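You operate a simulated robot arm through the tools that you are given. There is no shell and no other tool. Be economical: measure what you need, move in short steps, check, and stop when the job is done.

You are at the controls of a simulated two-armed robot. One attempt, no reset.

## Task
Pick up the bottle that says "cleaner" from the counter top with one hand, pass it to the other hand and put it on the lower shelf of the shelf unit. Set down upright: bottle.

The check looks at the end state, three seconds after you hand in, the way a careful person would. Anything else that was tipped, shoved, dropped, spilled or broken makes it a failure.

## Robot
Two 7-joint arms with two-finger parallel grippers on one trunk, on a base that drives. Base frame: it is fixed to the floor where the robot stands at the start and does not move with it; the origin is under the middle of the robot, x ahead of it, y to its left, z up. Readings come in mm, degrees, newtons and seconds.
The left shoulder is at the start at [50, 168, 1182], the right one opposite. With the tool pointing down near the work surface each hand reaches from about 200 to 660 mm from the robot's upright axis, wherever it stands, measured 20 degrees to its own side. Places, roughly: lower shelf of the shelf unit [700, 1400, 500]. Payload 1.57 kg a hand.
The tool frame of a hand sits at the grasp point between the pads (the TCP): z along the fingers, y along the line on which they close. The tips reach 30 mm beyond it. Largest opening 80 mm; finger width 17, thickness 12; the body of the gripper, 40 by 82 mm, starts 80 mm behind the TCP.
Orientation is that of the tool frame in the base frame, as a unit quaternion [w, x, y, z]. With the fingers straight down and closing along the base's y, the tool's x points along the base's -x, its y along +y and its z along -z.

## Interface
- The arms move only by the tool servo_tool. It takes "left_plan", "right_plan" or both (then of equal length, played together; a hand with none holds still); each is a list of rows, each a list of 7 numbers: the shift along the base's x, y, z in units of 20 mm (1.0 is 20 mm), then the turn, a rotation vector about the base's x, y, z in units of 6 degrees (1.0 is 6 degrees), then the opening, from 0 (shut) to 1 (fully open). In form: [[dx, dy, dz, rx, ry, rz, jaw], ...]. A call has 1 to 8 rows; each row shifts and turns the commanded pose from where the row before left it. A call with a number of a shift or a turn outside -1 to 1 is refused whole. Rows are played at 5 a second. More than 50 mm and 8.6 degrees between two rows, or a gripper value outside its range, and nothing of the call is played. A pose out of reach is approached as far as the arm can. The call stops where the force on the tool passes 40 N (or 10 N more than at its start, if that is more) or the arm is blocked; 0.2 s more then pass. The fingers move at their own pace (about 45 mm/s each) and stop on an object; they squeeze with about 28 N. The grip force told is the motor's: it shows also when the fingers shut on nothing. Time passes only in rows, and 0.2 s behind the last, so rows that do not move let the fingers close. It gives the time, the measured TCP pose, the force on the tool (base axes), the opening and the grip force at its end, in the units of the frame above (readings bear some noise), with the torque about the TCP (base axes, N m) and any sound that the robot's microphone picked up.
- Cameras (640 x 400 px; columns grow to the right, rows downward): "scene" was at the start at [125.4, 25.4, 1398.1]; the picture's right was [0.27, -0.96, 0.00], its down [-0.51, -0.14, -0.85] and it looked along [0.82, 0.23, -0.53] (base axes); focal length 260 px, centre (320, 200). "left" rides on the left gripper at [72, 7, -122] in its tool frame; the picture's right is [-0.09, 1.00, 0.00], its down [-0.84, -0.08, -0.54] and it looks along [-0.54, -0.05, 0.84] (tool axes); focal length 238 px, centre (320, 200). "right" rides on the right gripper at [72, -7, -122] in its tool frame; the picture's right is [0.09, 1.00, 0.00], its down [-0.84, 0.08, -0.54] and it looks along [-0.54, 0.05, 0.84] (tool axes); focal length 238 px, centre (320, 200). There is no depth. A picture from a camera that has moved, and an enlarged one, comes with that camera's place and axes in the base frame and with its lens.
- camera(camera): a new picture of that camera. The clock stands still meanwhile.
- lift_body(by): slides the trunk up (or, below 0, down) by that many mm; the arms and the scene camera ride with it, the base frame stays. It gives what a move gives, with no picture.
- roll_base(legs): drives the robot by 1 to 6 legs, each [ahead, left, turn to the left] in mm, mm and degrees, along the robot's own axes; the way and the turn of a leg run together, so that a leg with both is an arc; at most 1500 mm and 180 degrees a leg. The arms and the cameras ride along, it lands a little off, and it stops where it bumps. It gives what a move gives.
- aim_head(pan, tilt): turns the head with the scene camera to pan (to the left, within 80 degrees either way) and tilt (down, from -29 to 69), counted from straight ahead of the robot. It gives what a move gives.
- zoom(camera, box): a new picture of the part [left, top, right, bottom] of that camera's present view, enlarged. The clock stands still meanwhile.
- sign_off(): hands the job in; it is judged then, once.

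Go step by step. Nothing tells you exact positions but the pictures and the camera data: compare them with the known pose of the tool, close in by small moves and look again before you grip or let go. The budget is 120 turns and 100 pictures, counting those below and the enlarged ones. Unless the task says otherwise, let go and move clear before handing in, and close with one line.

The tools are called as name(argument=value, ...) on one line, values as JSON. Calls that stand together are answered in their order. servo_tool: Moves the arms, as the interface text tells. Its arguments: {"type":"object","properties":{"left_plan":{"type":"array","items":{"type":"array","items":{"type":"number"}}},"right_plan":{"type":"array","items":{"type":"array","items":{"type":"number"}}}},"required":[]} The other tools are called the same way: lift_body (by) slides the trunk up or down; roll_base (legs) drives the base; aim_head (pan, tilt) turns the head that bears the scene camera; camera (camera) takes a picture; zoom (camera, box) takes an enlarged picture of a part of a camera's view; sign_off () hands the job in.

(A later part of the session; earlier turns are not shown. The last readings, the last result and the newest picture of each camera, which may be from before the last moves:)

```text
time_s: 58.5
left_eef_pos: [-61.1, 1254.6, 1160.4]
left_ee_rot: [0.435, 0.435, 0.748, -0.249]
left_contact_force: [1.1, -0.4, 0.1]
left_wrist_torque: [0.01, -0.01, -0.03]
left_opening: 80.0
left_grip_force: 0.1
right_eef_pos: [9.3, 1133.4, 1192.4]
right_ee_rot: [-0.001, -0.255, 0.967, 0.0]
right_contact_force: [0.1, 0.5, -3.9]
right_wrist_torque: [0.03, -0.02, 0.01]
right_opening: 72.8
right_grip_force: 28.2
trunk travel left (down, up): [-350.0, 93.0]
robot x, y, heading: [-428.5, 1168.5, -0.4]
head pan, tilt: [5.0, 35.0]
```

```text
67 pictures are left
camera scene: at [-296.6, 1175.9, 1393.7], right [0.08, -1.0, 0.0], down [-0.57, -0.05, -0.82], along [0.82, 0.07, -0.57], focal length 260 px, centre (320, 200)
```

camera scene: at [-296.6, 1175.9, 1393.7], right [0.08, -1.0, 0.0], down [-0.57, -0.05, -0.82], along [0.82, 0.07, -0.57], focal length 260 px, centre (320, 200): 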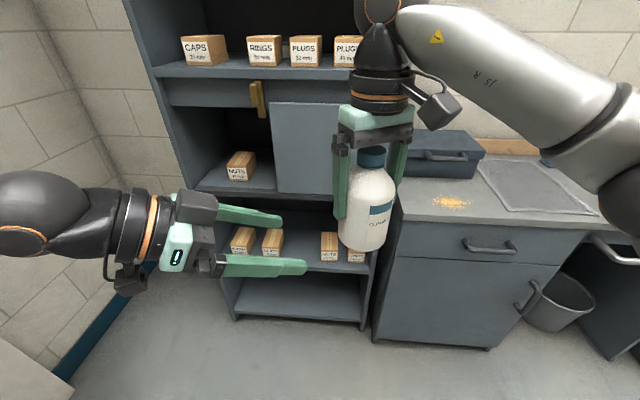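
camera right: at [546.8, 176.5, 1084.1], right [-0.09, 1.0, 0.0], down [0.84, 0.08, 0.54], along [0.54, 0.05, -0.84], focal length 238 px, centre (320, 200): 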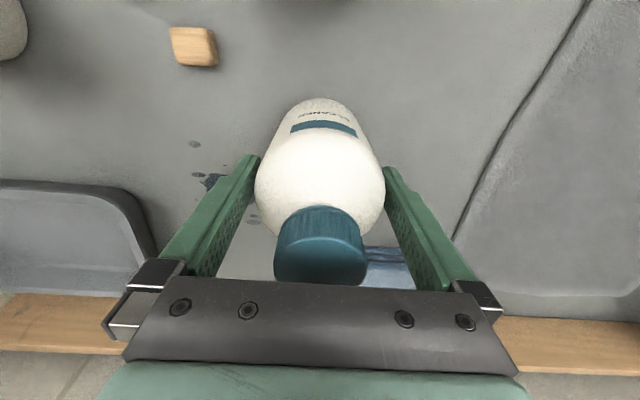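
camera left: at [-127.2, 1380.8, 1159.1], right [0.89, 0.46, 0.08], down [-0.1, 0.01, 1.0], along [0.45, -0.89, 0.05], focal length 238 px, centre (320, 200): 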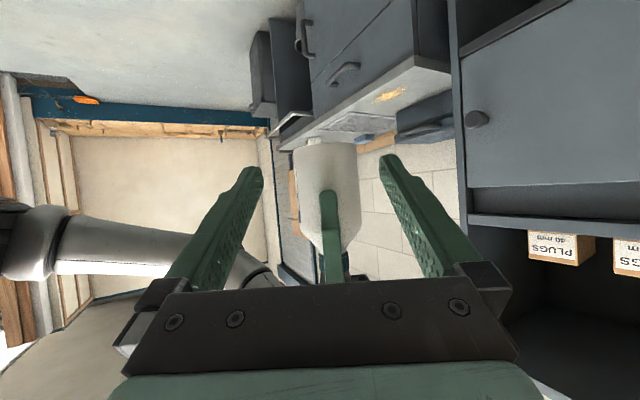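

The bottle lies between the left fingers with a small lateral offset still to check. I advance 65 mm and zoom in to centre precisely.

servo_tool(left_plan=[[0.4, -0.7, 0, 0, 0, 0, 1], [0.4, -0.7, 0, 0, 0, 0, 1], [0.4, -0.7, 0, 0, 0, 0, 1], [0.4, -0.7, 0, 0, 0, 0, 1], [0, 0, 0, 0, 0, 0, 1]])

zoom(camera="left", box=[220, 100, 420, 240])

zoom(camera="scene", box=[220, 80, 440, 300])

```text
time_s: 59.8
left_eef_pos: [-31.3, 1200.3, 1161.3]
left_ee_rot: [0.435, 0.434, 0.749, -0.249]
left_contact_force: [-0.3, -1.2, 0.7]
left_wrist_torque: [0.01, -0.01, 0.02]
left_opening: 80.2
left_grip_force: 0.0
right_eef_pos: [9.4, 1134.1, 1192.1]
right_ee_rot: [0.0, -0.255, 0.967, 0.001]
right_contact_force: [0.1, 0.1, -4.0]
right_wrist_torque: [0.01, 0.0, 0.01]
right_opening: 72.5
right_grip_force: 28.4
trunk travel left (down, up): [-350.0, 93.0]
robot x, y, heading: [-422.1, 1169.1, -0.4]
head pan, tilt: [5.0, 35.0]
```

```text
2.86 times, centred on (320, 170) of left
camera zoom: at [-95.7, 1326.8, 1159.8], right [0.89, 0.46, 0.08], down [-0.1, 0.0, 1.0], along [0.45, -0.89, 0.05], focal length 681 px, centre (320, 286)
```

zoom: 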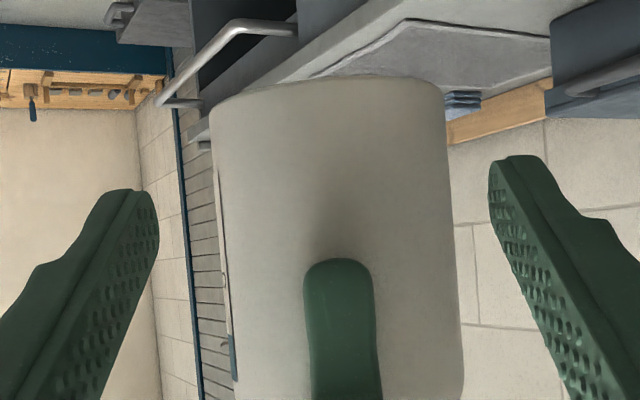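

```text
1.82 times, centred on (330, 190) of scene
camera zoom: at [-296.7, 1176.2, 1393.7], right [0.08, -1.0, 0.0], down [-0.57, -0.05, -0.82], along [0.82, 0.07, -0.57], focal length 473 px, centre (302, 218)
```

zoom: 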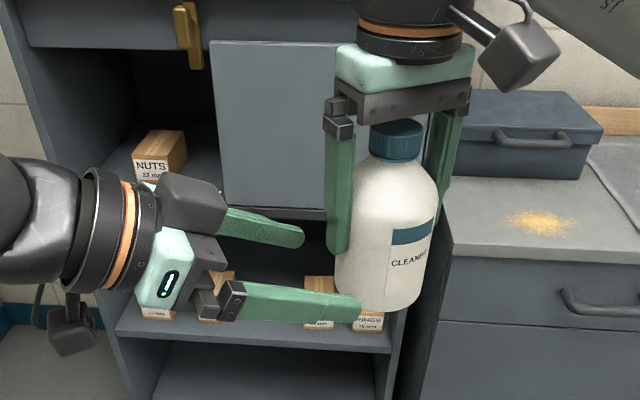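

Both the geometry and the image put the lateral error within about 0.5 mm. I advance another 40 mm and check the gaps.

servo_tool(left_plan=[[0.25, -0.433, 0, 0, 0, 0, 1], [0.25, -0.433, 0, 0, 0, 0, 1], [0.25, -0.433, 0, 0, 0, 0, 1], [0.25, -0.433, 0, 0, 0, 0, 1], [0, 0, 0, 0, 0, 0, 1]])

zoom(camera="left", box=[220, 100, 420, 240])

zoom(camera="scene", box=[220, 80, 440, 300])

```text
time_s: 61.0
left_eef_pos: [-20.6, 1180.3, 1161.1]
left_ee_rot: [0.427, 0.441, 0.747, -0.255]
left_contact_force: [-0.3, 0.2, -0.6]
left_wrist_torque: [-0.01, 0.02, 0.01]
left_opening: 80.2
left_grip_force: 0.1
left hand out of reach, approached as far as the arm can: row 2, 3, 4
right_eef_pos: [10.7, 1133.9, 1193.1]
right_ee_rot: [-0.001, -0.255, 0.967, 0.001]
right_contact_force: [-0.2, -0.4, -4.2]
right_wrist_torque: [0.01, 0.0, 0.0]
right_opening: 72.5
right_grip_force: 28.2
trunk travel left (down, up): [-350.0, 93.0]
robot x, y, heading: [-424.2, 1167.0, -0.4]
head pan, tilt: [5.0, 35.0]
```

```text
2.86 times, centred on (320, 170) of left
camera zoom: at [-85.3, 1307.7, 1159.9], right [0.89, 0.44, 0.08], down [-0.09, 0.0, 1.0], along [0.44, -0.9, 0.04], focal length 681 px, centre (320, 286)
```

zoom: 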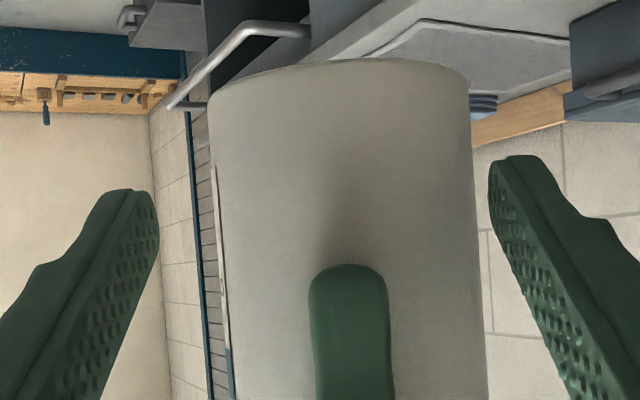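

```text
1.82 times, centred on (330, 190) of scene
camera zoom: at [-296.7, 1175.7, 1393.8], right [0.08, -1.0, 0.0], down [-0.57, -0.05, -0.82], along [0.82, 0.07, -0.57], focal length 473 px, centre (302, 218)
```

zoom: 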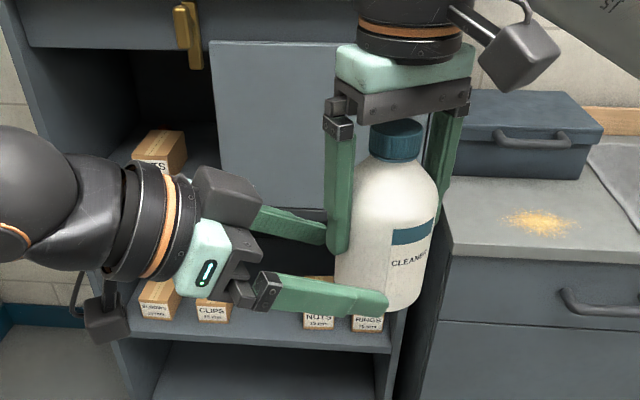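

The left arm hits a reach limit here. I pull it back slightly, and will bring the bottle to it with the right hand instead.

servo_tool(left_plan=[[-0.25, 0.433, 0, 0, 0, 0, 1], [-0.25, 0.433, 0, 0, 0, 0, 1], [-0.25, 0.433, 0, 0, 0, 0, 1], [-0.25, 0.433, 0, 0, 0, 0, 1], [0, 0, 0, 0, 0, 0, 1]])

```text
time_s: 62.1
left_eef_pos: [-33.4, 1210.4, 1163.9]
left_ee_rot: [0.433, 0.436, 0.749, -0.249]
left_contact_force: [-0.1, -0.4, 0.0]
left_wrist_torque: [-0.01, 0.0, 0.0]
left_opening: 80.4
left_grip_force: 0.0
right_eef_pos: [10.5, 1133.8, 1192.0]
right_ee_rot: [0.0, -0.254, 0.967, 0.001]
right_contact_force: [0.3, -0.1, -4.6]
right_wrist_torque: [0.0, -0.01, -0.03]
right_opening: 72.7
right_grip_force: 27.6
trunk travel left (down, up): [-350.0, 93.0]
robot x, y, heading: [-422.2, 1167.2, -0.2]
head pan, tilt: [5.0, 35.0]
```

Now I bring the bottle towards the left hand with the right hand, 55 mm first with a small lateral correction.

servo_tool(right_plan=[[-0.32, 0.61, 0.03, 0, 0, 0, 0], [-0.32, 0.61, 0.03, 0, 0, 0, 0], [-0.32, 0.61, 0.03, 0, 0, 0, 0], [-0.32, 0.61, 0.03, 0, 0, 0, 0], [0, 0, 0, 0, 0, 0, 0]])

zoom(camera="left", box=[220, 100, 420, 240])

zoom(camera="scene", box=[200, 80, 420, 300])

```text
time_s: 63.4
left_eef_pos: [-33.2, 1212.0, 1163.2]
left_ee_rot: [0.434, 0.436, 0.748, -0.249]
left_contact_force: [0.2, 0.8, -0.4]
left_wrist_torque: [0.02, 0.0, 0.01]
left_opening: 79.9
left_grip_force: 0.1
right_eef_pos: [-15.1, 1181.7, 1195.7]
right_ee_rot: [0.001, -0.254, 0.967, 0.001]
right_contact_force: [-0.8, 0.3, -3.1]
right_wrist_torque: [-0.01, 0.01, -0.01]
right_opening: 72.5
right_grip_force: 28.6
trunk travel left (down, up): [-350.0, 93.0]
robot x, y, heading: [-424.1, 1167.3, -0.2]
head pan, tilt: [5.0, 35.0]
```

```text
2.86 times, centred on (320, 170) of left
camera zoom: at [-99.3, 1336.6, 1161.2], right [0.89, 0.46, 0.08], down [-0.1, 0.0, 1.0], along [0.45, -0.89, 0.05], focal length 681 px, centre (320, 286)
```

zoom: 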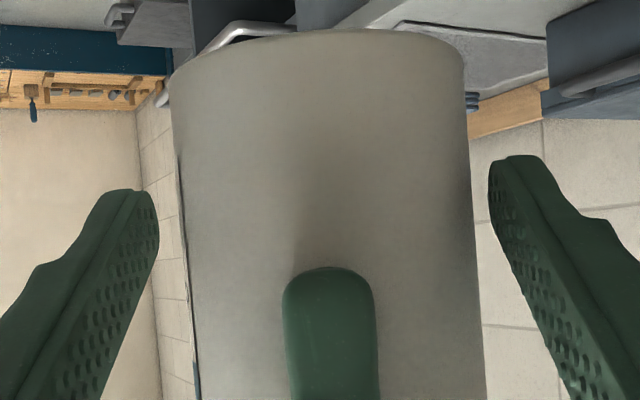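

```text
1.82 times, centred on (310, 190) of scene
camera zoom: at [-296.6, 1175.7, 1393.7], right [0.08, -1.0, 0.0], down [-0.57, -0.05, -0.82], along [0.82, 0.07, -0.57], focal length 473 px, centre (338, 218)
```

zoom: 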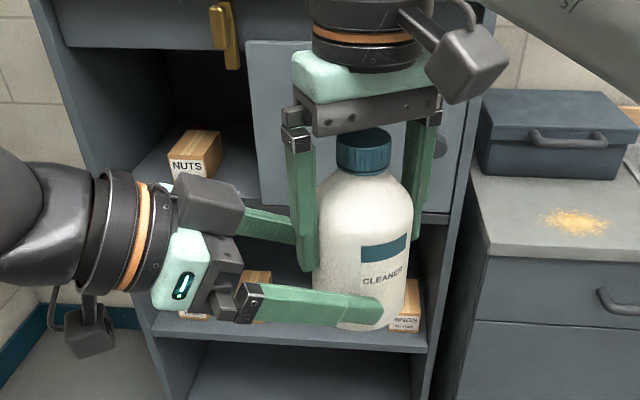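

It is well centred between the left fingers. I bring the bottle the last 27 mm in.

servo_tool(right_plan=[[-0.225, 0.39, 0, 0, 0, 0, 0], [-0.225, 0.39, 0, 0, 0, 0, 0], [-0.225, 0.39, 0, 0, 0, 0, 0], [0, 0, 0, 0, 0, 0, 0]])

camera(camera="left")

zoom(camera="scene", box=[200, 80, 420, 300])

```text
time_s: 64.3
left_eef_pos: [-33.3, 1209.9, 1162.7]
left_ee_rot: [0.435, 0.435, 0.748, -0.249]
left_contact_force: [-0.2, -1.5, -0.1]
left_wrist_torque: [-0.01, -0.01, -0.02]
left_opening: 80.1
left_grip_force: 0.1
right_eef_pos: [-28.1, 1203.8, 1194.5]
right_ee_rot: [0.0, -0.255, 0.967, 0.001]
right_contact_force: [-1.3, 1.4, -4.9]
right_wrist_torque: [0.01, -0.01, -0.02]
right_opening: 72.6
right_grip_force: 28.1
trunk travel left (down, up): [-350.0, 93.0]
robot x, y, heading: [-424.9, 1168.0, -0.4]
head pan, tilt: [5.0, 35.0]
```

```text
60 pictures are left
camera left: at [-99.3, 1336.6, 1161.2], right [0.89, 0.46, 0.08], down [-0.1, 0.0, 1.0], along [0.45, -0.89, 0.05], focal length 238 px, centre (320, 200)
```

left: 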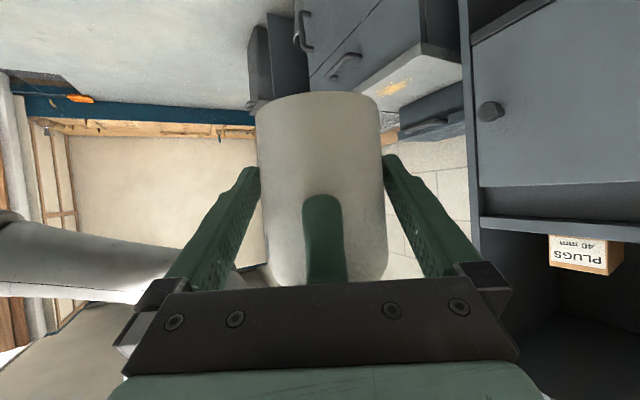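

```text
1.82 times, centred on (310, 190) of scene
camera zoom: at [-296.6, 1175.8, 1393.7], right [0.08, -1.0, 0.0], down [-0.57, -0.05, -0.82], along [0.82, 0.07, -0.57], focal length 473 px, centre (338, 218)
```

zoom: 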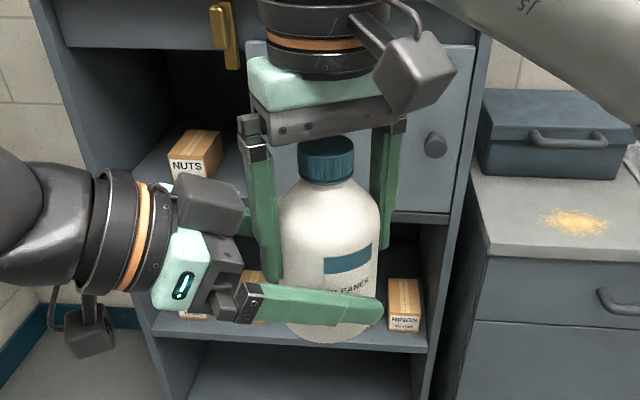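

The left fingers straddle the body at right angles to the right hand's. I close the left hand.

servo_tool(left_plan=[[0, 0, 0, 0, 0, 0, 0.5], [0, 0, 0, 0, 0, 0, 0], [0, 0, 0, 0, 0, 0, 0], [0, 0, 0, 0, 0, 0, 0]])

zoom(camera="scene", box=[200, 80, 420, 300])

```text
time_s: 65.3
left_eef_pos: [-33.3, 1210.8, 1163.8]
left_ee_rot: [0.434, 0.435, 0.749, -0.249]
left_contact_force: [9.2, 3.2, 0.0]
left_wrist_torque: [0.11, -0.11, 0.13]
left_opening: 72.5
left_grip_force: 28.2
right_eef_pos: [-28.7, 1203.3, 1194.9]
right_ee_rot: [0.0, -0.256, 0.967, 0.001]
right_contact_force: [-9.7, -3.0, -2.1]
right_wrist_torque: [-0.2, 0.39, -0.05]
right_opening: 72.3
right_grip_force: 27.9
trunk travel left (down, up): [-350.0, 93.0]
robot x, y, heading: [-421.6, 1165.1, -0.3]
head pan, tilt: [5.0, 35.0]
```

```text
1.82 times, centred on (310, 190) of scene
camera zoom: at [-296.6, 1175.9, 1393.7], right [0.08, -1.0, 0.0], down [-0.57, -0.05, -0.82], along [0.82, 0.07, -0.57], focal length 473 px, centre (338, 218)
```

zoom: 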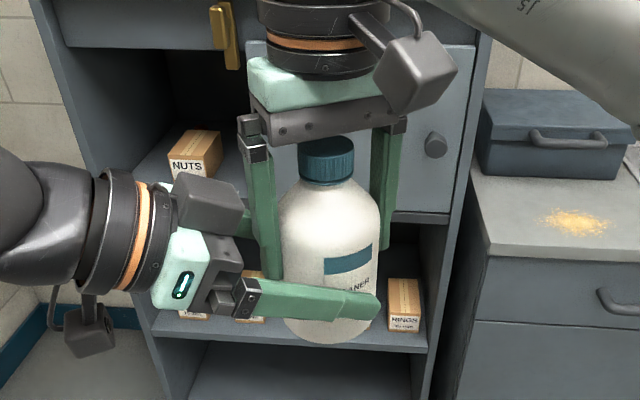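

The left grip is at 72.5 mm and 28 N, with only a mild internal force between the hands. I open the right hand and raise it straight up.

servo_tool(right_plan=[[0, 0, 0, 0, 0, 0, 1], [0, 0, 0, 0, 0, 0, 1], [0, 0, 0.3, 0, 0, 0, 1], [0, 0, 0.7, 0, 0, 0, 1], [0, 0, 1, 0, 0, 0, 1], [0, 0, 1, 0, 0, 0, 1], [0, 0, 1, 0, 0, 0, 1]], left_plan=[[0, 0, 0, 0, 0, 0, 0], [0, 0, 0, 0, 0, 0, 0], [0, 0, 0, 0, 0, 0, 0], [0, 0, 0, 0, 0, 0, 0], [0, 0, 0, 0, 0, 0, 0], [0, 0, 0, 0, 0, 0, 0], [0, 0, 0, 0, 0, 0, 0]])

camera(camera="scene")

```text
time_s: 67.0
left_eef_pos: [-34.3, 1211.7, 1163.3]
left_ee_rot: [0.434, 0.436, 0.748, -0.25]
left_contact_force: [0.0, -0.1, -0.4]
left_wrist_torque: [0.05, 0.0, 0.0]
left_opening: 72.7
left_grip_force: 28.2
right_eef_pos: [-30.9, 1205.3, 1273.7]
right_ee_rot: [0.001, -0.254, 0.967, 0.001]
right_contact_force: [0.4, -0.2, 0.3]
right_wrist_torque: [0.01, 0.01, -0.01]
right_opening: 80.2
right_grip_force: 0.0
trunk travel left (down, up): [-350.0, 93.0]
robot x, y, heading: [-423.3, 1168.0, -0.5]
head pan, tilt: [5.0, 35.0]
```

```text
57 pictures are left
camera scene: at [-297.1, 1176.1, 1393.8], right [0.08, -1.0, 0.0], down [-0.57, -0.05, -0.82], along [0.82, 0.07, -0.57], focal length 260 px, centre (320, 200)
```

scene: 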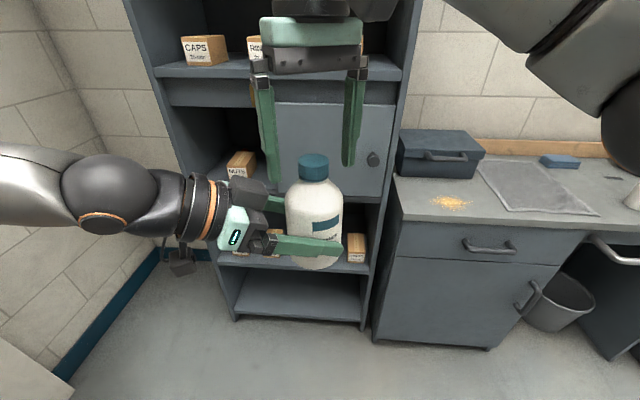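

The left hand alone holds the bottle upright. I take the right hand up and away, tucked back to the right side.

servo_tool(right_plan=[[0, 0, 1, 0, 0, 0, 1], [0, 0, 1, 0, 0, 0, 1], [0, -0.5, 1, 0, 0, -0.5, 0.5], [0, -1, 0, 0, 0, -1, 0.5], [0, -1, 0, 0, 0, -1, 0.5], [0, -1, 0, 0, 0, -1, 0.5], [0, -1, 0, 0, 0, -1, 0.5], [-0.5, -1, 0, 0, 0, -0.5, 0.5]])

servo_tool(right_plan=[[-0.8, -1, -0.5, 0, 0, 0, 0.5], [-0.8, -1, -0.5, 0, 0, 0, 0.5], [-0.8, -1, -0.5, 0, 0, 0, 0.5], [-0.8, -1, -0.5, 0, 0, 0, 0.5], [-0.8, -1, -0.5, 0, 0, 0, 0.5], [-0.8, -1, -0.5, 0, 0, 0, 0.5], [-0.8, -1, -0.5, 0, 0, 0, 0.5], [-0.8, -1, -0.5, 0, 0, 0, 0.5]])

camera(camera="scene")

```text
time_s: 68.8
left_eef_pos: [-34.0, 1210.4, 1162.8]
left_ee_rot: [0.434, 0.435, 0.748, -0.249]
left_contact_force: [0.2, 0.4, 0.4]
left_wrist_torque: [0.03, 0.02, 0.06]
left_opening: 72.5
left_grip_force: 28.0
right_eef_pos: [-36.8, 1093.6, 1333.9]
right_ee_rot: [0.002, 0.005, 1.0, 0.001]
right_contact_force: [0.0, -0.3, 0.0]
right_wrist_torque: [-0.02, -0.01, 0.0]
right_opening: 40.0
right_grip_force: 0.0
trunk travel left (down, up): [-350.0, 93.0]
robot x, y, heading: [-424.5, 1166.4, -0.5]
head pan, tilt: [5.0, 35.0]
```

```text
time_s: 70.5
left_eef_pos: [-32.7, 1210.7, 1163.4]
left_ee_rot: [0.434, 0.435, 0.748, -0.249]
left_contact_force: [-0.2, -1.2, -0.6]
left_wrist_torque: [0.04, 0.03, 0.02]
left_opening: 72.9
left_grip_force: 28.0
right_eef_pos: [-168.2, 932.6, 1255.1]
right_ee_rot: [0.001, 0.004, 1.0, 0.001]
right_contact_force: [0.2, 0.0, 0.0]
right_wrist_torque: [0.01, 0.01, -0.01]
right_opening: 40.1
right_grip_force: 0.1
trunk travel left (down, up): [-350.0, 93.0]
robot x, y, heading: [-427.7, 1169.0, -0.3]
head pan, tilt: [5.0, 35.0]
```

```text
56 pictures are left
camera scene: at [-297.2, 1175.3, 1393.8], right [0.08, -1.0, 0.0], down [-0.57, -0.05, -0.82], along [0.82, 0.07, -0.57], focal length 260 px, centre (320, 200)
```

scene: 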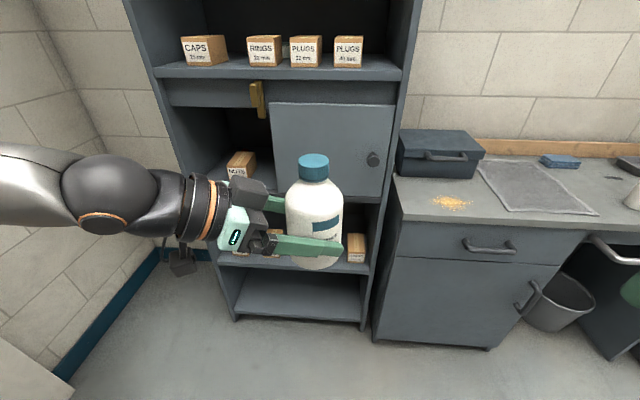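

Next I yaw the left hand back by 60° so it points into the shelf, keeping the bottle upright.

servo_tool(left_plan=[[0, 0.64, 0, 0, 0, 1, 0], [0, 0.64, 0, 0, 0, 1, 0], [0, 0.64, 0, 0, 0, 1, 0], [0, 0.64, 0, 0, 0, 1, 0], [0, 0.64, 0, 0, 0, 1, 0], [0, 0.64, 0, 0, 0, 1, 0], [0, 0.64, 0, 0, 0, 1, 0], [0, 0.64, 0, 0, 0, 1, 0]])

servo_tool(left_plan=[[0, 0.64, 0, 0, 0, 1, 0], [0, 0.64, 0, 0, 0, 1, 0], [0, 0, 0, 0, 0, 0, 0]])

lift_body(by=-340)

camera(camera="scene")

camera(camera="left")

```text
time_s: 72.3
left_eef_pos: [-6.8, 1432.7, 1147.6]
left_ee_rot: [0.503, 0.124, 0.852, -0.075]
left_contact_force: [-0.2, 0.6, -4.2]
left_wrist_torque: [0.01, 0.04, -0.04]
left_opening: 72.7
left_grip_force: 27.8
left hand out of reach, approached as far as the arm can: row 1, 2, 3, 4, 5, 6, 7, 8
right_eef_pos: [-167.8, 933.6, 1255.3]
right_ee_rot: [0.001, 0.005, 1.0, 0.001]
right_contact_force: [-0.7, -0.3, -0.8]
right_wrist_torque: [0.0, -0.02, -0.04]
right_opening: 40.1
right_grip_force: 0.0
trunk travel left (down, up): [-350.0, 93.0]
robot x, y, heading: [-425.5, 1169.8, -0.4]
head pan, tilt: [5.0, 35.0]
```

```text
time_s: 73.2
left_eef_pos: [-8.6, 1501.5, 1119.5]
left_ee_rot: [0.507, 0.033, 0.861, -0.021]
left_contact_force: [0.0, 0.3, -4.1]
left_wrist_torque: [-0.01, 0.02, 0.0]
left_opening: 72.8
left_grip_force: 27.9
left hand out of reach, approached as far as the arm can: row 1, 2
right_eef_pos: [-166.4, 933.2, 1255.3]
right_ee_rot: [0.0, 0.005, 1.0, 0.002]
right_contact_force: [-0.2, 0.6, -0.5]
right_wrist_torque: [0.02, -0.01, -0.01]
right_opening: 39.9
right_grip_force: 0.0
trunk travel left (down, up): [-350.0, 93.0]
robot x, y, heading: [-419.0, 1166.5, -0.2]
head pan, tilt: [5.0, 35.0]
```

```text
time_s: 76.5
left_eef_pos: [-9.0, 1501.3, 779.5]
left_ee_rot: [0.508, 0.035, 0.861, -0.022]
left_contact_force: [0.4, -0.3, -3.7]
left_wrist_torque: [-0.02, 0.05, -0.04]
left_opening: 72.7
left_grip_force: 28.2
right_eef_pos: [-167.3, 933.4, 915.4]
right_ee_rot: [0.001, 0.004, 1.0, 0.001]
right_contact_force: [0.6, 0.6, -0.2]
right_wrist_torque: [0.02, 0.0, 0.02]
right_opening: 39.8
right_grip_force: 0.0
trunk travel left (down, up): [-10.0, 433.0]
robot x, y, heading: [-423.1, 1165.2, -0.6]
head pan, tilt: [5.0, 35.0]
```

```text
55 pictures are left
camera scene: at [-296.7, 1176.1, 1053.8], right [0.08, -1.0, 0.0], down [-0.57, -0.05, -0.82], along [0.82, 0.07, -0.57], focal length 260 px, centre (320, 200)
```

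scene: 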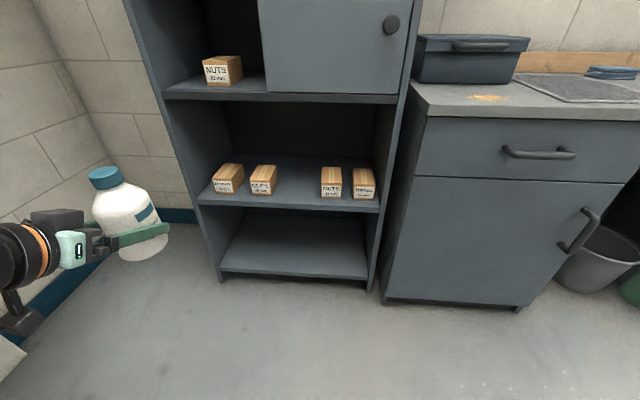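

```text
54 pictures are left
camera left: at [-150.6, 1519.0, 775.4], right [0.12, 0.99, 0.08], down [-0.07, -0.07, 0.99], along [0.99, -0.13, 0.07], focal length 238 px, centre (320, 200)
```

left: 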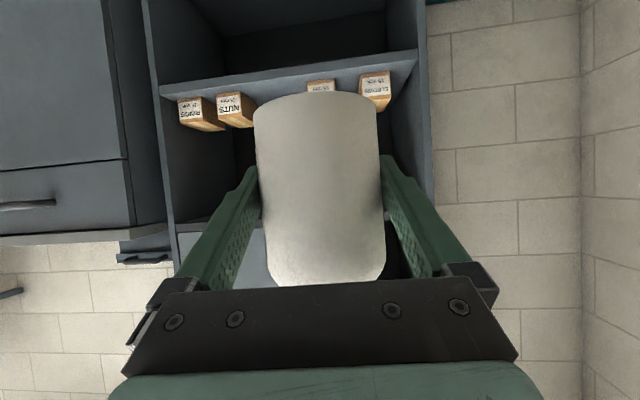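

The arm swung further left than commanded while near its limit, but the tool orientation is right and the bottle is upright within about 1°. I bring it back towards the centre and check that it follows.

servo_tool(left_plan=[[0, -0.5, 0, 0, 0, 0, 0], [0, -1, 0, 0, 0, 0, 0], [0, -1, 0, 0, 0, 0, 0], [0, -1, 0, 0, 0, 0, 0]])

```text
time_s: 77.5
left_eef_pos: [3.6, 1484.6, 756.6]
left_ee_rot: [0.509, 0.035, 0.86, -0.024]
left_contact_force: [-0.3, 0.3, -3.6]
left_wrist_torque: [0.01, 0.03, 0.0]
left_opening: 72.6
left_grip_force: 28.1
left hand out of reach, approached as far as the arm can: row 1, 2, 3, 4
right_eef_pos: [-167.4, 933.3, 914.9]
right_ee_rot: [0.0, 0.005, 1.0, 0.001]
right_contact_force: [0.2, -0.6, -0.1]
right_wrist_torque: [0.0, 0.01, -0.02]
right_opening: 40.0
right_grip_force: 0.1
trunk travel left (down, up): [-10.0, 433.0]
robot x, y, heading: [-421.2, 1169.1, -0.5]
head pan, tilt: [5.0, 35.0]
```

Still limited sideways at this height. Since the target is lower anyway, I try lowering and reaching forward.

servo_tool(left_plan=[[0, 0, -0.5, 0, 0, 0, 0], [0, 0, -1, 0, 0, 0, 0], [0, 0, -1, 0, 0, 0, 0], [0, 0, -1, 0, 0, 0, 0]])

camera(camera="scene")

```text
time_s: 78.5
left_eef_pos: [2.2, 1481.6, 687.8]
left_ee_rot: [0.508, 0.034, 0.86, -0.021]
left_contact_force: [-0.3, -0.2, -3.8]
left_wrist_torque: [0.02, 0.06, 0.02]
left_opening: 72.8
left_grip_force: 28.1
right_eef_pos: [-167.4, 934.9, 916.2]
right_ee_rot: [0.0, 0.004, 1.0, 0.0]
right_contact_force: [-0.1, -1.2, 0.0]
right_wrist_torque: [-0.02, -0.02, -0.03]
right_opening: 40.0
right_grip_force: 0.2
trunk travel left (down, up): [-10.0, 433.0]
robot x, y, heading: [-422.3, 1173.5, -0.3]
head pan, tilt: [5.0, 35.0]
```

```text
53 pictures are left
camera scene: at [-296.7, 1176.1, 1053.8], right [0.08, -1.0, 0.0], down [-0.57, -0.05, -0.82], along [0.82, 0.07, -0.57], focal length 260 px, centre (320, 200)
```

scene: 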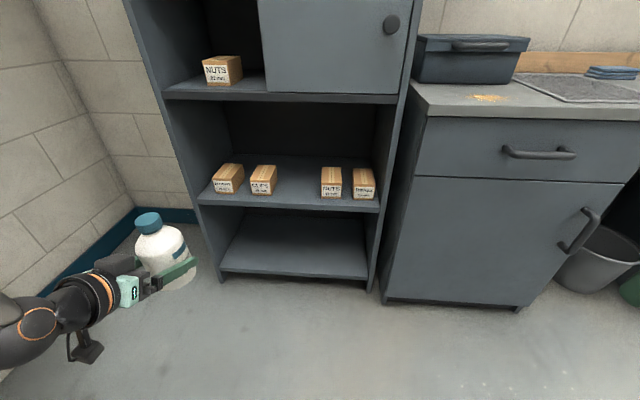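

It moves down freely. Now sideways again at this height.

servo_tool(left_plan=[[0, -0.5, -0.5, 0, 0, 0, 0], [0, -1, -0.5, 0, 0, 0, 0], [0, -1, -0.5, 0, 0, 0, 0], [0, -1, -0.5, 0, 0, 0, 0]])

camera(camera="scene")

```text
time_s: 79.5
left_eef_pos: [-2.4, 1433.5, 639.6]
left_ee_rot: [0.509, 0.035, 0.86, -0.023]
left_contact_force: [-1.2, 0.4, -4.0]
left_wrist_torque: [0.02, 0.05, 0.02]
left_opening: 72.4
left_grip_force: 27.8
left hand out of reach, approached as far as the arm can: row 3, 4
right_eef_pos: [-167.8, 933.2, 915.3]
right_ee_rot: [0.0, 0.005, 1.0, 0.002]
right_contact_force: [-0.4, 0.2, 0.1]
right_wrist_torque: [-0.02, 0.03, -0.03]
right_opening: 39.9
right_grip_force: 0.0
trunk travel left (down, up): [-10.0, 433.0]
robot x, y, heading: [-424.6, 1167.5, -0.4]
head pan, tilt: [5.0, 35.0]
```

```text
52 pictures are left
camera scene: at [-296.8, 1176.0, 1053.7], right [0.08, -1.0, 0.0], down [-0.57, -0.05, -0.82], along [0.82, 0.07, -0.57], focal length 260 px, centre (320, 200)
```

scene: 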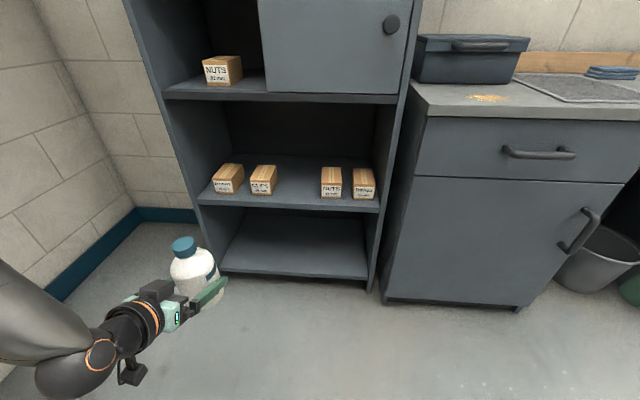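

I need precise shelf geometry, so I zoom on the lower shelf.

zoom(camera="scene", box=[190, 130, 390, 230])

camera(camera="left")

```text
3.20 times, centred on (290, 180) of scene
camera zoom: at [-296.8, 1176.0, 1053.7], right [0.08, -1.0, 0.0], down [-0.57, -0.05, -0.82], along [0.82, 0.07, -0.57], focal length 833 px, centre (416, 264)
```

zoom: 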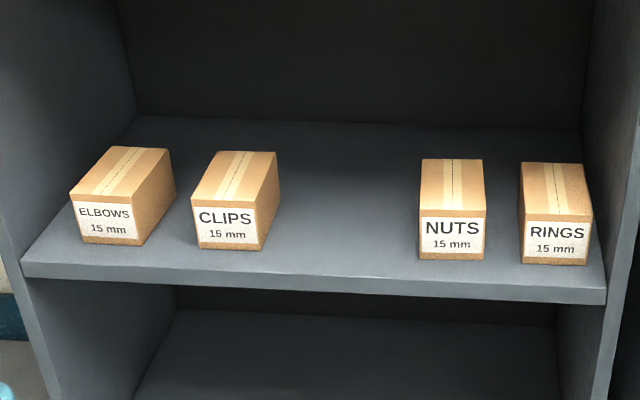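

```text
50 pictures are left
camera left: at [-143.4, 1452.1, 635.0], right [0.13, 0.99, 0.08], down [-0.08, -0.07, 0.99], along [0.99, -0.13, 0.07], focal length 238 px, centre (320, 200)
```

left: 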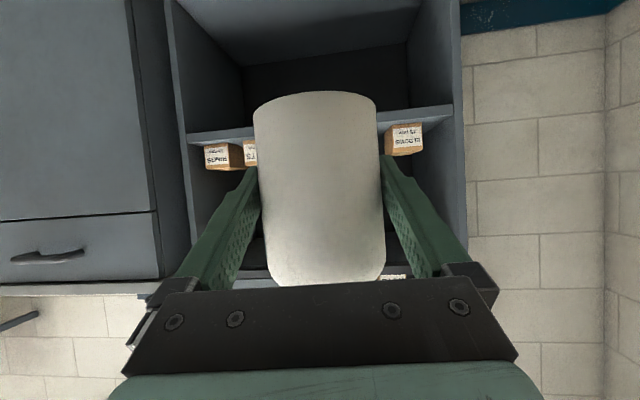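

The shelf surface is at z≈498 with its front edge at x≈462. The free gap between CLIPS and NUTS spans y≈1236–1428, so its centre is 1332. I extend the left arm a bit, then align with the base.

servo_tool(left_plan=[[0.5, 0, -0.5, 0, 0, 0, 0], [1, 0, -0.5, 0, 0, 0, 0], [1, 0, -0.5, 0, 0, 0, 0], [1, 0, -0.5, 0, 0, 0, 0], [1, 0, -0.3, 0, 0, 0, 0], [0.5, 0, 0, 0, 0, 0, 0]])

```text
time_s: 80.9
left_eef_pos: [96.1, 1447.6, 591.3]
left_ee_rot: [0.508, 0.037, 0.86, -0.025]
left_contact_force: [0.3, 0.1, -4.3]
left_wrist_torque: [-0.01, 0.03, 0.0]
left_opening: 72.5
left_grip_force: 27.8
left hand out of reach, approached as far as the arm can: row 2, 3, 4, 5
right_eef_pos: [-168.2, 934.4, 914.8]
right_ee_rot: [0.0, 0.005, 1.0, 0.001]
right_contact_force: [1.1, -0.6, -0.1]
right_wrist_torque: [-0.04, -0.03, 0.02]
right_opening: 40.0
right_grip_force: 0.0
trunk travel left (down, up): [-10.0, 433.0]
robot x, y, heading: [-423.1, 1162.6, -0.5]
head pan, tilt: [5.0, 35.0]
```

Now I shift the base right by 116 mm and drive ahead to just short of the shelf, then look.

roll_base(legs=[[0, -116, 0.4], [265, 0, 0]])

aim_head(pan=15, tilt=42)

camera(camera="scene")

camera(camera="left")

```text
time_s: 84.0
left_eef_pos: [357.4, 1336.7, 589.8]
left_ee_rot: [0.508, 0.032, 0.86, -0.022]
left_contact_force: [0.1, 0.3, -4.4]
left_wrist_torque: [-0.01, 0.01, -0.01]
left_opening: 72.6
left_grip_force: 28.1
right_eef_pos: [102.7, 820.0, 914.8]
right_ee_rot: [0.001, 0.0, 1.0, 0.001]
right_contact_force: [0.7, 0.3, 0.1]
right_wrist_torque: [-0.02, 0.0, 0.0]
right_opening: 40.2
right_grip_force: 0.1
trunk travel left (down, up): [-10.0, 433.0]
robot x, y, heading: [-159.5, 1047.0, -0.1]
head pan, tilt: [5.0, 35.0]
```

```text
time_s: 84.8
left_eef_pos: [358.7, 1336.8, 590.0]
left_ee_rot: [0.509, 0.031, 0.86, -0.022]
left_contact_force: [0.5, 0.3, -4.3]
left_wrist_torque: [-0.02, 0.05, 0.0]
left_opening: 72.6
left_grip_force: 28.2
right_eef_pos: [102.8, 821.4, 915.9]
right_ee_rot: [0.001, 0.0, 1.0, 0.0]
right_contact_force: [0.5, 0.4, 0.1]
right_wrist_torque: [-0.02, 0.02, -0.03]
right_opening: 40.2
right_grip_force: 0.0
trunk travel left (down, up): [-10.0, 433.0]
robot x, y, heading: [-156.3, 1053.2, -0.1]
head pan, tilt: [15.0, 42.0]
```

```text
49 pictures are left
camera scene: at [-36.9, 1075.6, 1043.3], right [0.26, -0.97, 0.0], down [-0.65, -0.17, -0.74], along [0.72, 0.19, -0.67], focal length 260 px, centre (320, 200)
```

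scene: 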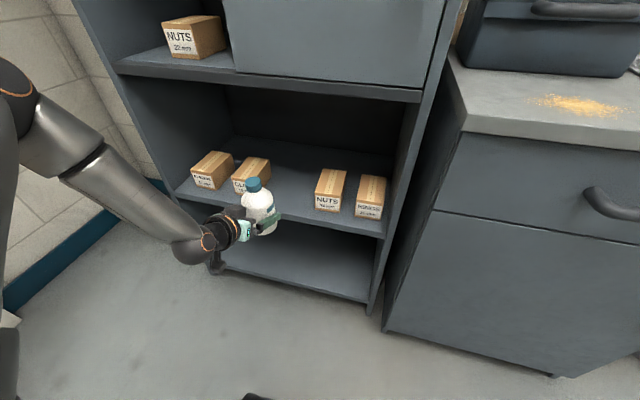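

```text
48 pictures are left
camera left: at [216.9, 1354.5, 585.2], right [0.12, 0.99, 0.08], down [-0.08, -0.07, 0.99], along [0.99, -0.13, 0.07], focal length 238 px, centre (320, 200)
```

left: 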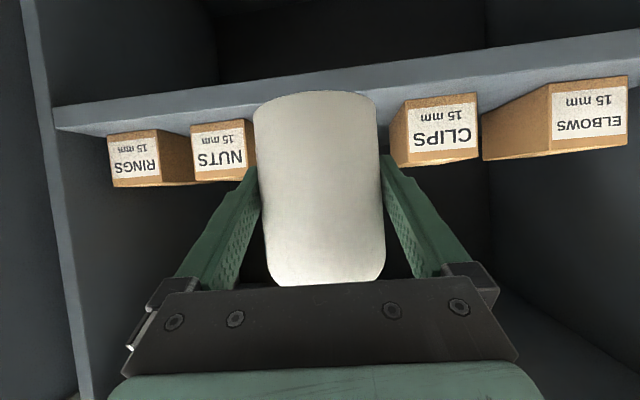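

The bottle is level with the gap and about 50 mm above the shelf. I drive 165 mm ahead to carry it in.

roll_base(legs=[[165, -8, 0]])

camera(camera="scene")

camera(camera="left")

```text
time_s: 86.2
left_eef_pos: [521.8, 1325.9, 590.4]
left_ee_rot: [0.509, 0.034, 0.86, -0.023]
left_contact_force: [0.0, 0.2, -3.3]
left_wrist_torque: [0.0, 0.07, -0.01]
left_opening: 72.6
left_grip_force: 27.7
right_eef_pos: [262.0, 811.9, 915.6]
right_ee_rot: [0.001, 0.002, 1.0, 0.001]
right_contact_force: [0.4, -0.1, -0.6]
right_wrist_torque: [0.0, -0.01, 0.01]
right_opening: 40.1
right_grip_force: 0.1
trunk travel left (down, up): [-10.0, 433.0]
robot x, y, heading: [3.3, 1045.6, 0.2]
head pan, tilt: [15.0, 42.0]
```

```text
47 pictures are left
camera scene: at [124.6, 1067.3, 1043.2], right [0.26, -0.97, 0.0], down [-0.65, -0.17, -0.74], along [0.72, 0.19, -0.67], focal length 260 px, centre (320, 200)
```

scene: 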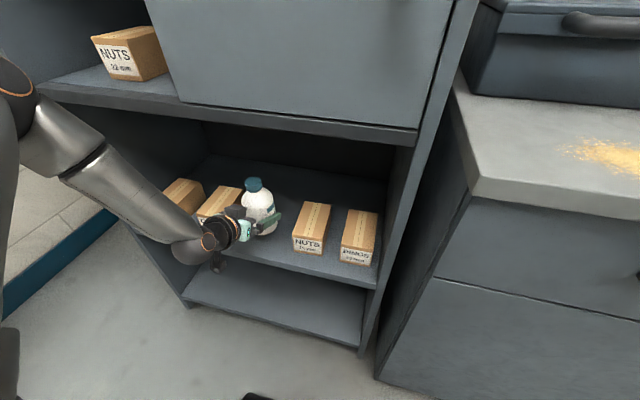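

```text
46 pictures are left
camera left: at [379.6, 1345.2, 585.3], right [0.12, 0.99, 0.08], down [-0.08, -0.07, 0.99], along [0.99, -0.13, 0.07], focal length 238 px, centre (320, 200)
```

left: 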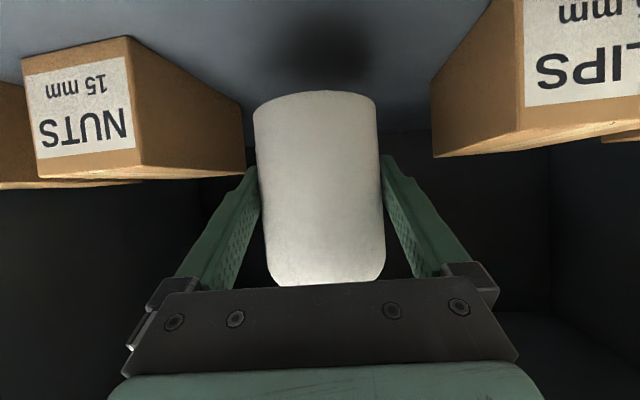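

The bottle is over the shelf, about 30 mm inside the front edge and clear of the boxes. I lower with the arm in small steps.

servo_tool(left_plan=[[0, 0, -0.3, 0, 0, 0, 0], [0, 0, -0.4, 0, 0, 0, 0], [0, 0, -0.4, 0, 0, 0, 0], [0, 0, -0.4, 0, 0, 0, 0], [0, 0, -0.3, 0, 0, 0, 0]])

camera(camera="left")

zoom(camera="scene", box=[150, 140, 350, 300])

```text
time_s: 87.4
left_eef_pos: [521.4, 1327.3, 554.5]
left_ee_rot: [0.508, 0.033, 0.861, -0.023]
left_contact_force: [0.5, 0.0, -3.2]
left_wrist_torque: [0.02, 0.01, 0.03]
left_opening: 72.7
left_grip_force: 27.9
right_eef_pos: [262.0, 812.3, 916.0]
right_ee_rot: [0.001, 0.001, 1.0, 0.001]
right_contact_force: [0.2, 0.3, -0.7]
right_wrist_torque: [-0.01, 0.0, 0.01]
right_opening: 40.2
right_grip_force: 0.0
trunk travel left (down, up): [-10.0, 433.0]
robot x, y, heading: [4.3, 1048.2, -0.3]
head pan, tilt: [15.0, 42.0]
```

```text
45 pictures are left
camera left: at [379.6, 1345.5, 549.9], right [0.12, 0.99, 0.07], down [-0.07, -0.07, 0.99], along [0.99, -0.13, 0.07], focal length 238 px, centre (320, 200)
```

left: 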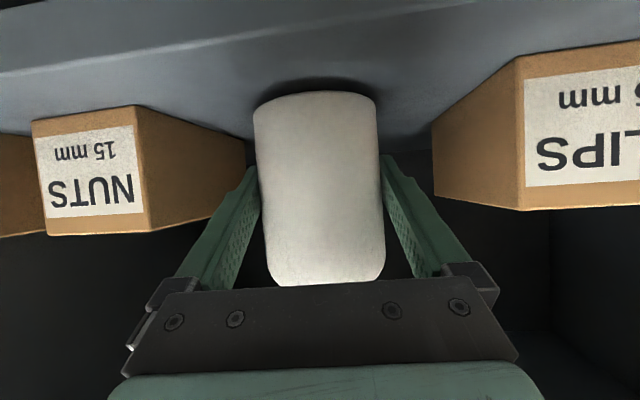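

```text
2.50 times, centred on (250, 220) of scene
camera zoom: at [124.6, 1067.3, 1043.2], right [0.26, -0.97, 0.0], down [-0.65, -0.17, -0.74], along [0.72, 0.19, -0.67], focal length 651 px, centre (495, 150)
```

zoom: 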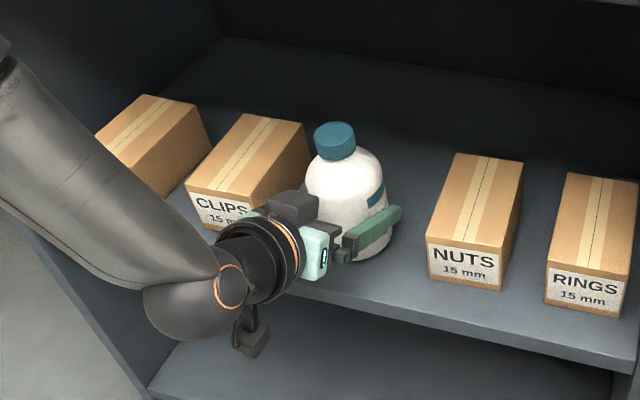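

Some 12–15 mm remain. I continue in 2.4 mm steps and watch for a drop in the load.

servo_tool(left_plan=[[0, 0, -0.12, 0, 0, 0, 0], [0, 0, -0.12, 0, 0, 0, 0], [0, 0, -0.12, 0, 0, 0, 0], [0, 0, -0.12, 0, 0, 0, 0], [0, 0, 0, 0, 0, 0, 0]])

camera(camera="left")

```text
time_s: 88.6
left_eef_pos: [521.2, 1329.4, 554.3]
left_ee_rot: [0.507, 0.033, 0.861, -0.023]
left_contact_force: [0.4, -0.1, -3.2]
left_wrist_torque: [0.0, 0.07, -0.01]
left_opening: 72.5
left_grip_force: 27.8
left hand out of reach, approached as far as the arm can: row 1, 3
right_eef_pos: [262.2, 812.0, 915.9]
right_ee_rot: [0.001, 0.002, 1.0, 0.001]
right_contact_force: [0.2, -0.9, 0.0]
right_wrist_torque: [-0.04, 0.03, 0.05]
right_opening: 39.9
right_grip_force: 0.0
trunk travel left (down, up): [-10.0, 433.0]
robot x, y, heading: [3.7, 1047.2, -0.3]
head pan, tilt: [15.0, 42.0]
```

```text
43 pictures are left
camera left: at [379.0, 1347.0, 549.4], right [0.13, 0.99, 0.08], down [-0.07, -0.07, 0.99], along [0.99, -0.13, 0.07], focal length 238 px, centre (320, 200)
```

left: 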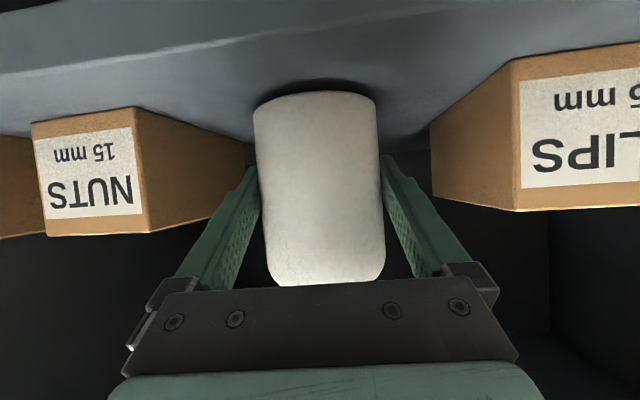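

The arm is at its limit here, so I use the trunk's remaining 10 mm of travel.

lift_body(by=-9)

camera(camera="left")

```text
time_s: 89.2
left_eef_pos: [521.0, 1328.6, 549.1]
left_ee_rot: [0.511, 0.033, 0.858, -0.022]
left_contact_force: [-2.4, 0.7, 13.3]
left_wrist_torque: [0.2, 0.4, 0.0]
left_opening: 72.8
left_grip_force: 27.5
right_eef_pos: [261.7, 812.0, 907.2]
right_ee_rot: [0.002, 0.002, 1.0, 0.002]
right_contact_force: [-0.1, -0.3, 0.0]
right_wrist_torque: [-0.01, 0.03, 0.02]
right_opening: 40.2
right_grip_force: 0.1
trunk travel left (down, up): [-1.0, 442.0]
robot x, y, heading: [2.3, 1044.8, 0.0]
head pan, tilt: [15.0, 42.0]
```

```text
42 pictures are left
camera left: at [380.5, 1346.6, 542.8], right [0.12, 0.99, 0.08], down [-0.08, -0.07, 0.99], along [0.99, -0.13, 0.07], focal length 238 px, centre (320, 200)
```

left: 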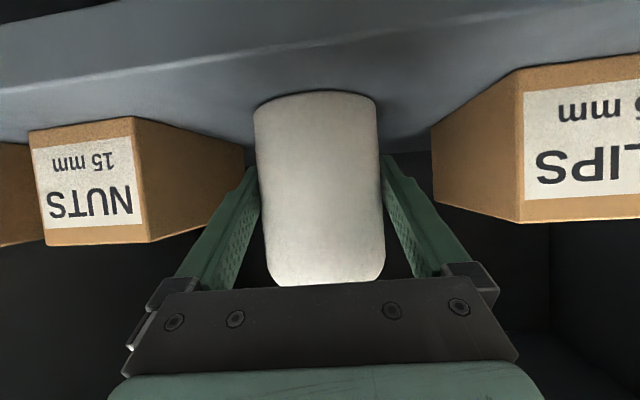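

Contact is felt: the load went from −3 to +13 N. I check from the side that it is the bottle base that has landed.

zoom(camera="scene", box=[210, 160, 310, 250])

zoom(camera="left", box=[220, 60, 420, 180])

```text
4.44 times, centred on (260, 205) of scene
camera zoom: at [123.5, 1066.7, 1034.7], right [0.26, -0.97, 0.0], down [-0.65, -0.17, -0.74], along [0.72, 0.19, -0.67], focal length 1157 px, centre (587, 178)
```

zoom: 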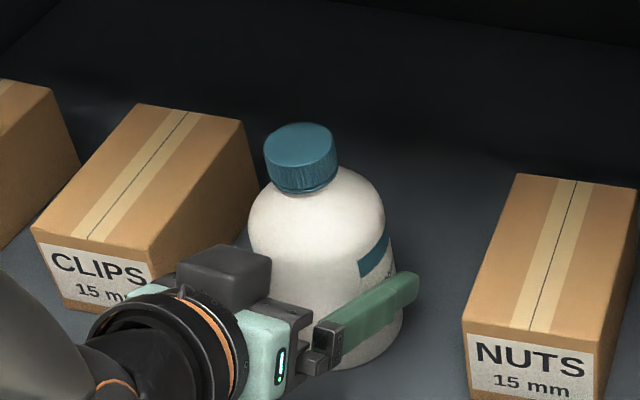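

```text
3.20 times, centred on (320, 120) of left
camera zoom: at [380.5, 1346.6, 542.8], right [0.12, 0.99, 0.08], down [-0.08, -0.07, 0.99], along [0.99, -0.13, 0.07], focal length 763 px, centre (320, 456)
```

zoom: 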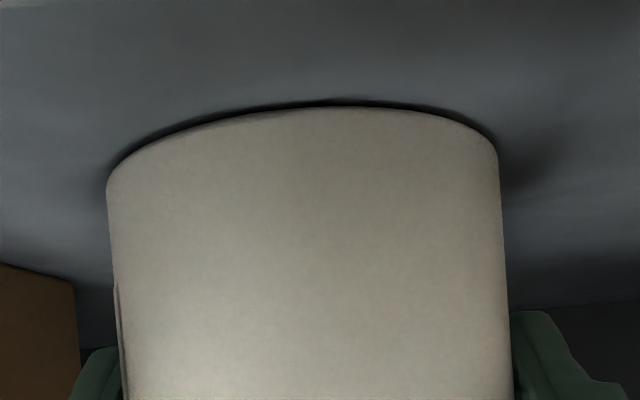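

The base is on the shelf, and the thin dark ring is the contact shadow. I ease off the pressing force with the trunk, then open.

lift_body(by=3)

servo_tool(left_plan=[[0, 0, 0, 0, 0, 0, 0.95], [0, 0, 0, 0, 0, 0, 1], [0, 0, 0, 0, 0, 0, 1], [0, 0, 0, 0, 0, 0, 1]])

zoom(camera="left", box=[200, 60, 440, 200])

zoom(camera="scene", box=[210, 160, 310, 250])

```text
time_s: 89.7
left_eef_pos: [522.4, 1328.1, 549.6]
left_ee_rot: [0.507, 0.035, 0.861, -0.024]
left_contact_force: [3.7, -0.6, 4.7]
left_wrist_torque: [0.07, 0.02, -0.09]
left_opening: 72.5
left_grip_force: 27.7
right_eef_pos: [262.2, 811.7, 909.8]
right_ee_rot: [0.0, 0.002, 1.0, 0.001]
right_contact_force: [0.0, -0.2, 0.1]
right_wrist_torque: [-0.03, -0.02, -0.02]
right_opening: 39.9
right_grip_force: 0.1
trunk travel left (down, up): [-4.0, 439.0]
robot x, y, heading: [4.8, 1044.2, -0.1]
head pan, tilt: [15.0, 42.0]
```

```text
time_s: 90.7
left_eef_pos: [521.2, 1328.1, 548.1]
left_ee_rot: [0.508, 0.034, 0.861, -0.023]
left_contact_force: [1.2, 0.1, 0.0]
left_wrist_torque: [-0.03, -0.01, -0.01]
left_opening: 80.1
left_grip_force: 0.1
right_eef_pos: [261.8, 811.9, 909.7]
right_ee_rot: [0.001, 0.001, 1.0, 0.001]
right_contact_force: [0.6, -0.7, 0.3]
right_wrist_torque: [0.0, -0.01, -0.01]
right_opening: 40.2
right_grip_force: 0.1
trunk travel left (down, up): [-4.0, 439.0]
robot x, y, heading: [2.5, 1047.3, -0.1]
head pan, tilt: [15.0, 42.0]
```

```text
2.67 times, centred on (320, 130) of left
camera zoom: at [379.0, 1347.0, 543.6], right [0.13, 0.99, 0.08], down [-0.08, -0.07, 0.99], along [0.99, -0.13, 0.07], focal length 636 px, centre (320, 387)
```

zoom: 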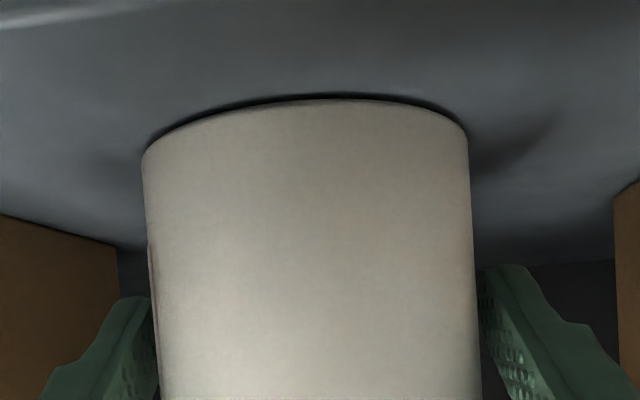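

```text
4.44 times, centred on (260, 205) of scene
camera zoom: at [124.4, 1067.2, 1037.3], right [0.26, -0.97, 0.0], down [-0.65, -0.17, -0.74], along [0.72, 0.19, -0.67], focal length 1157 px, centre (587, 178)
```

zoom: 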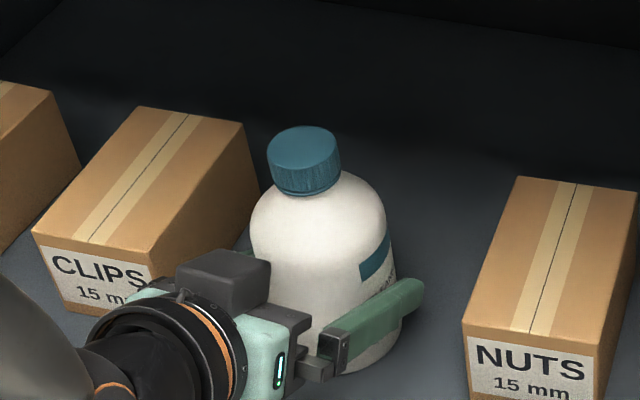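

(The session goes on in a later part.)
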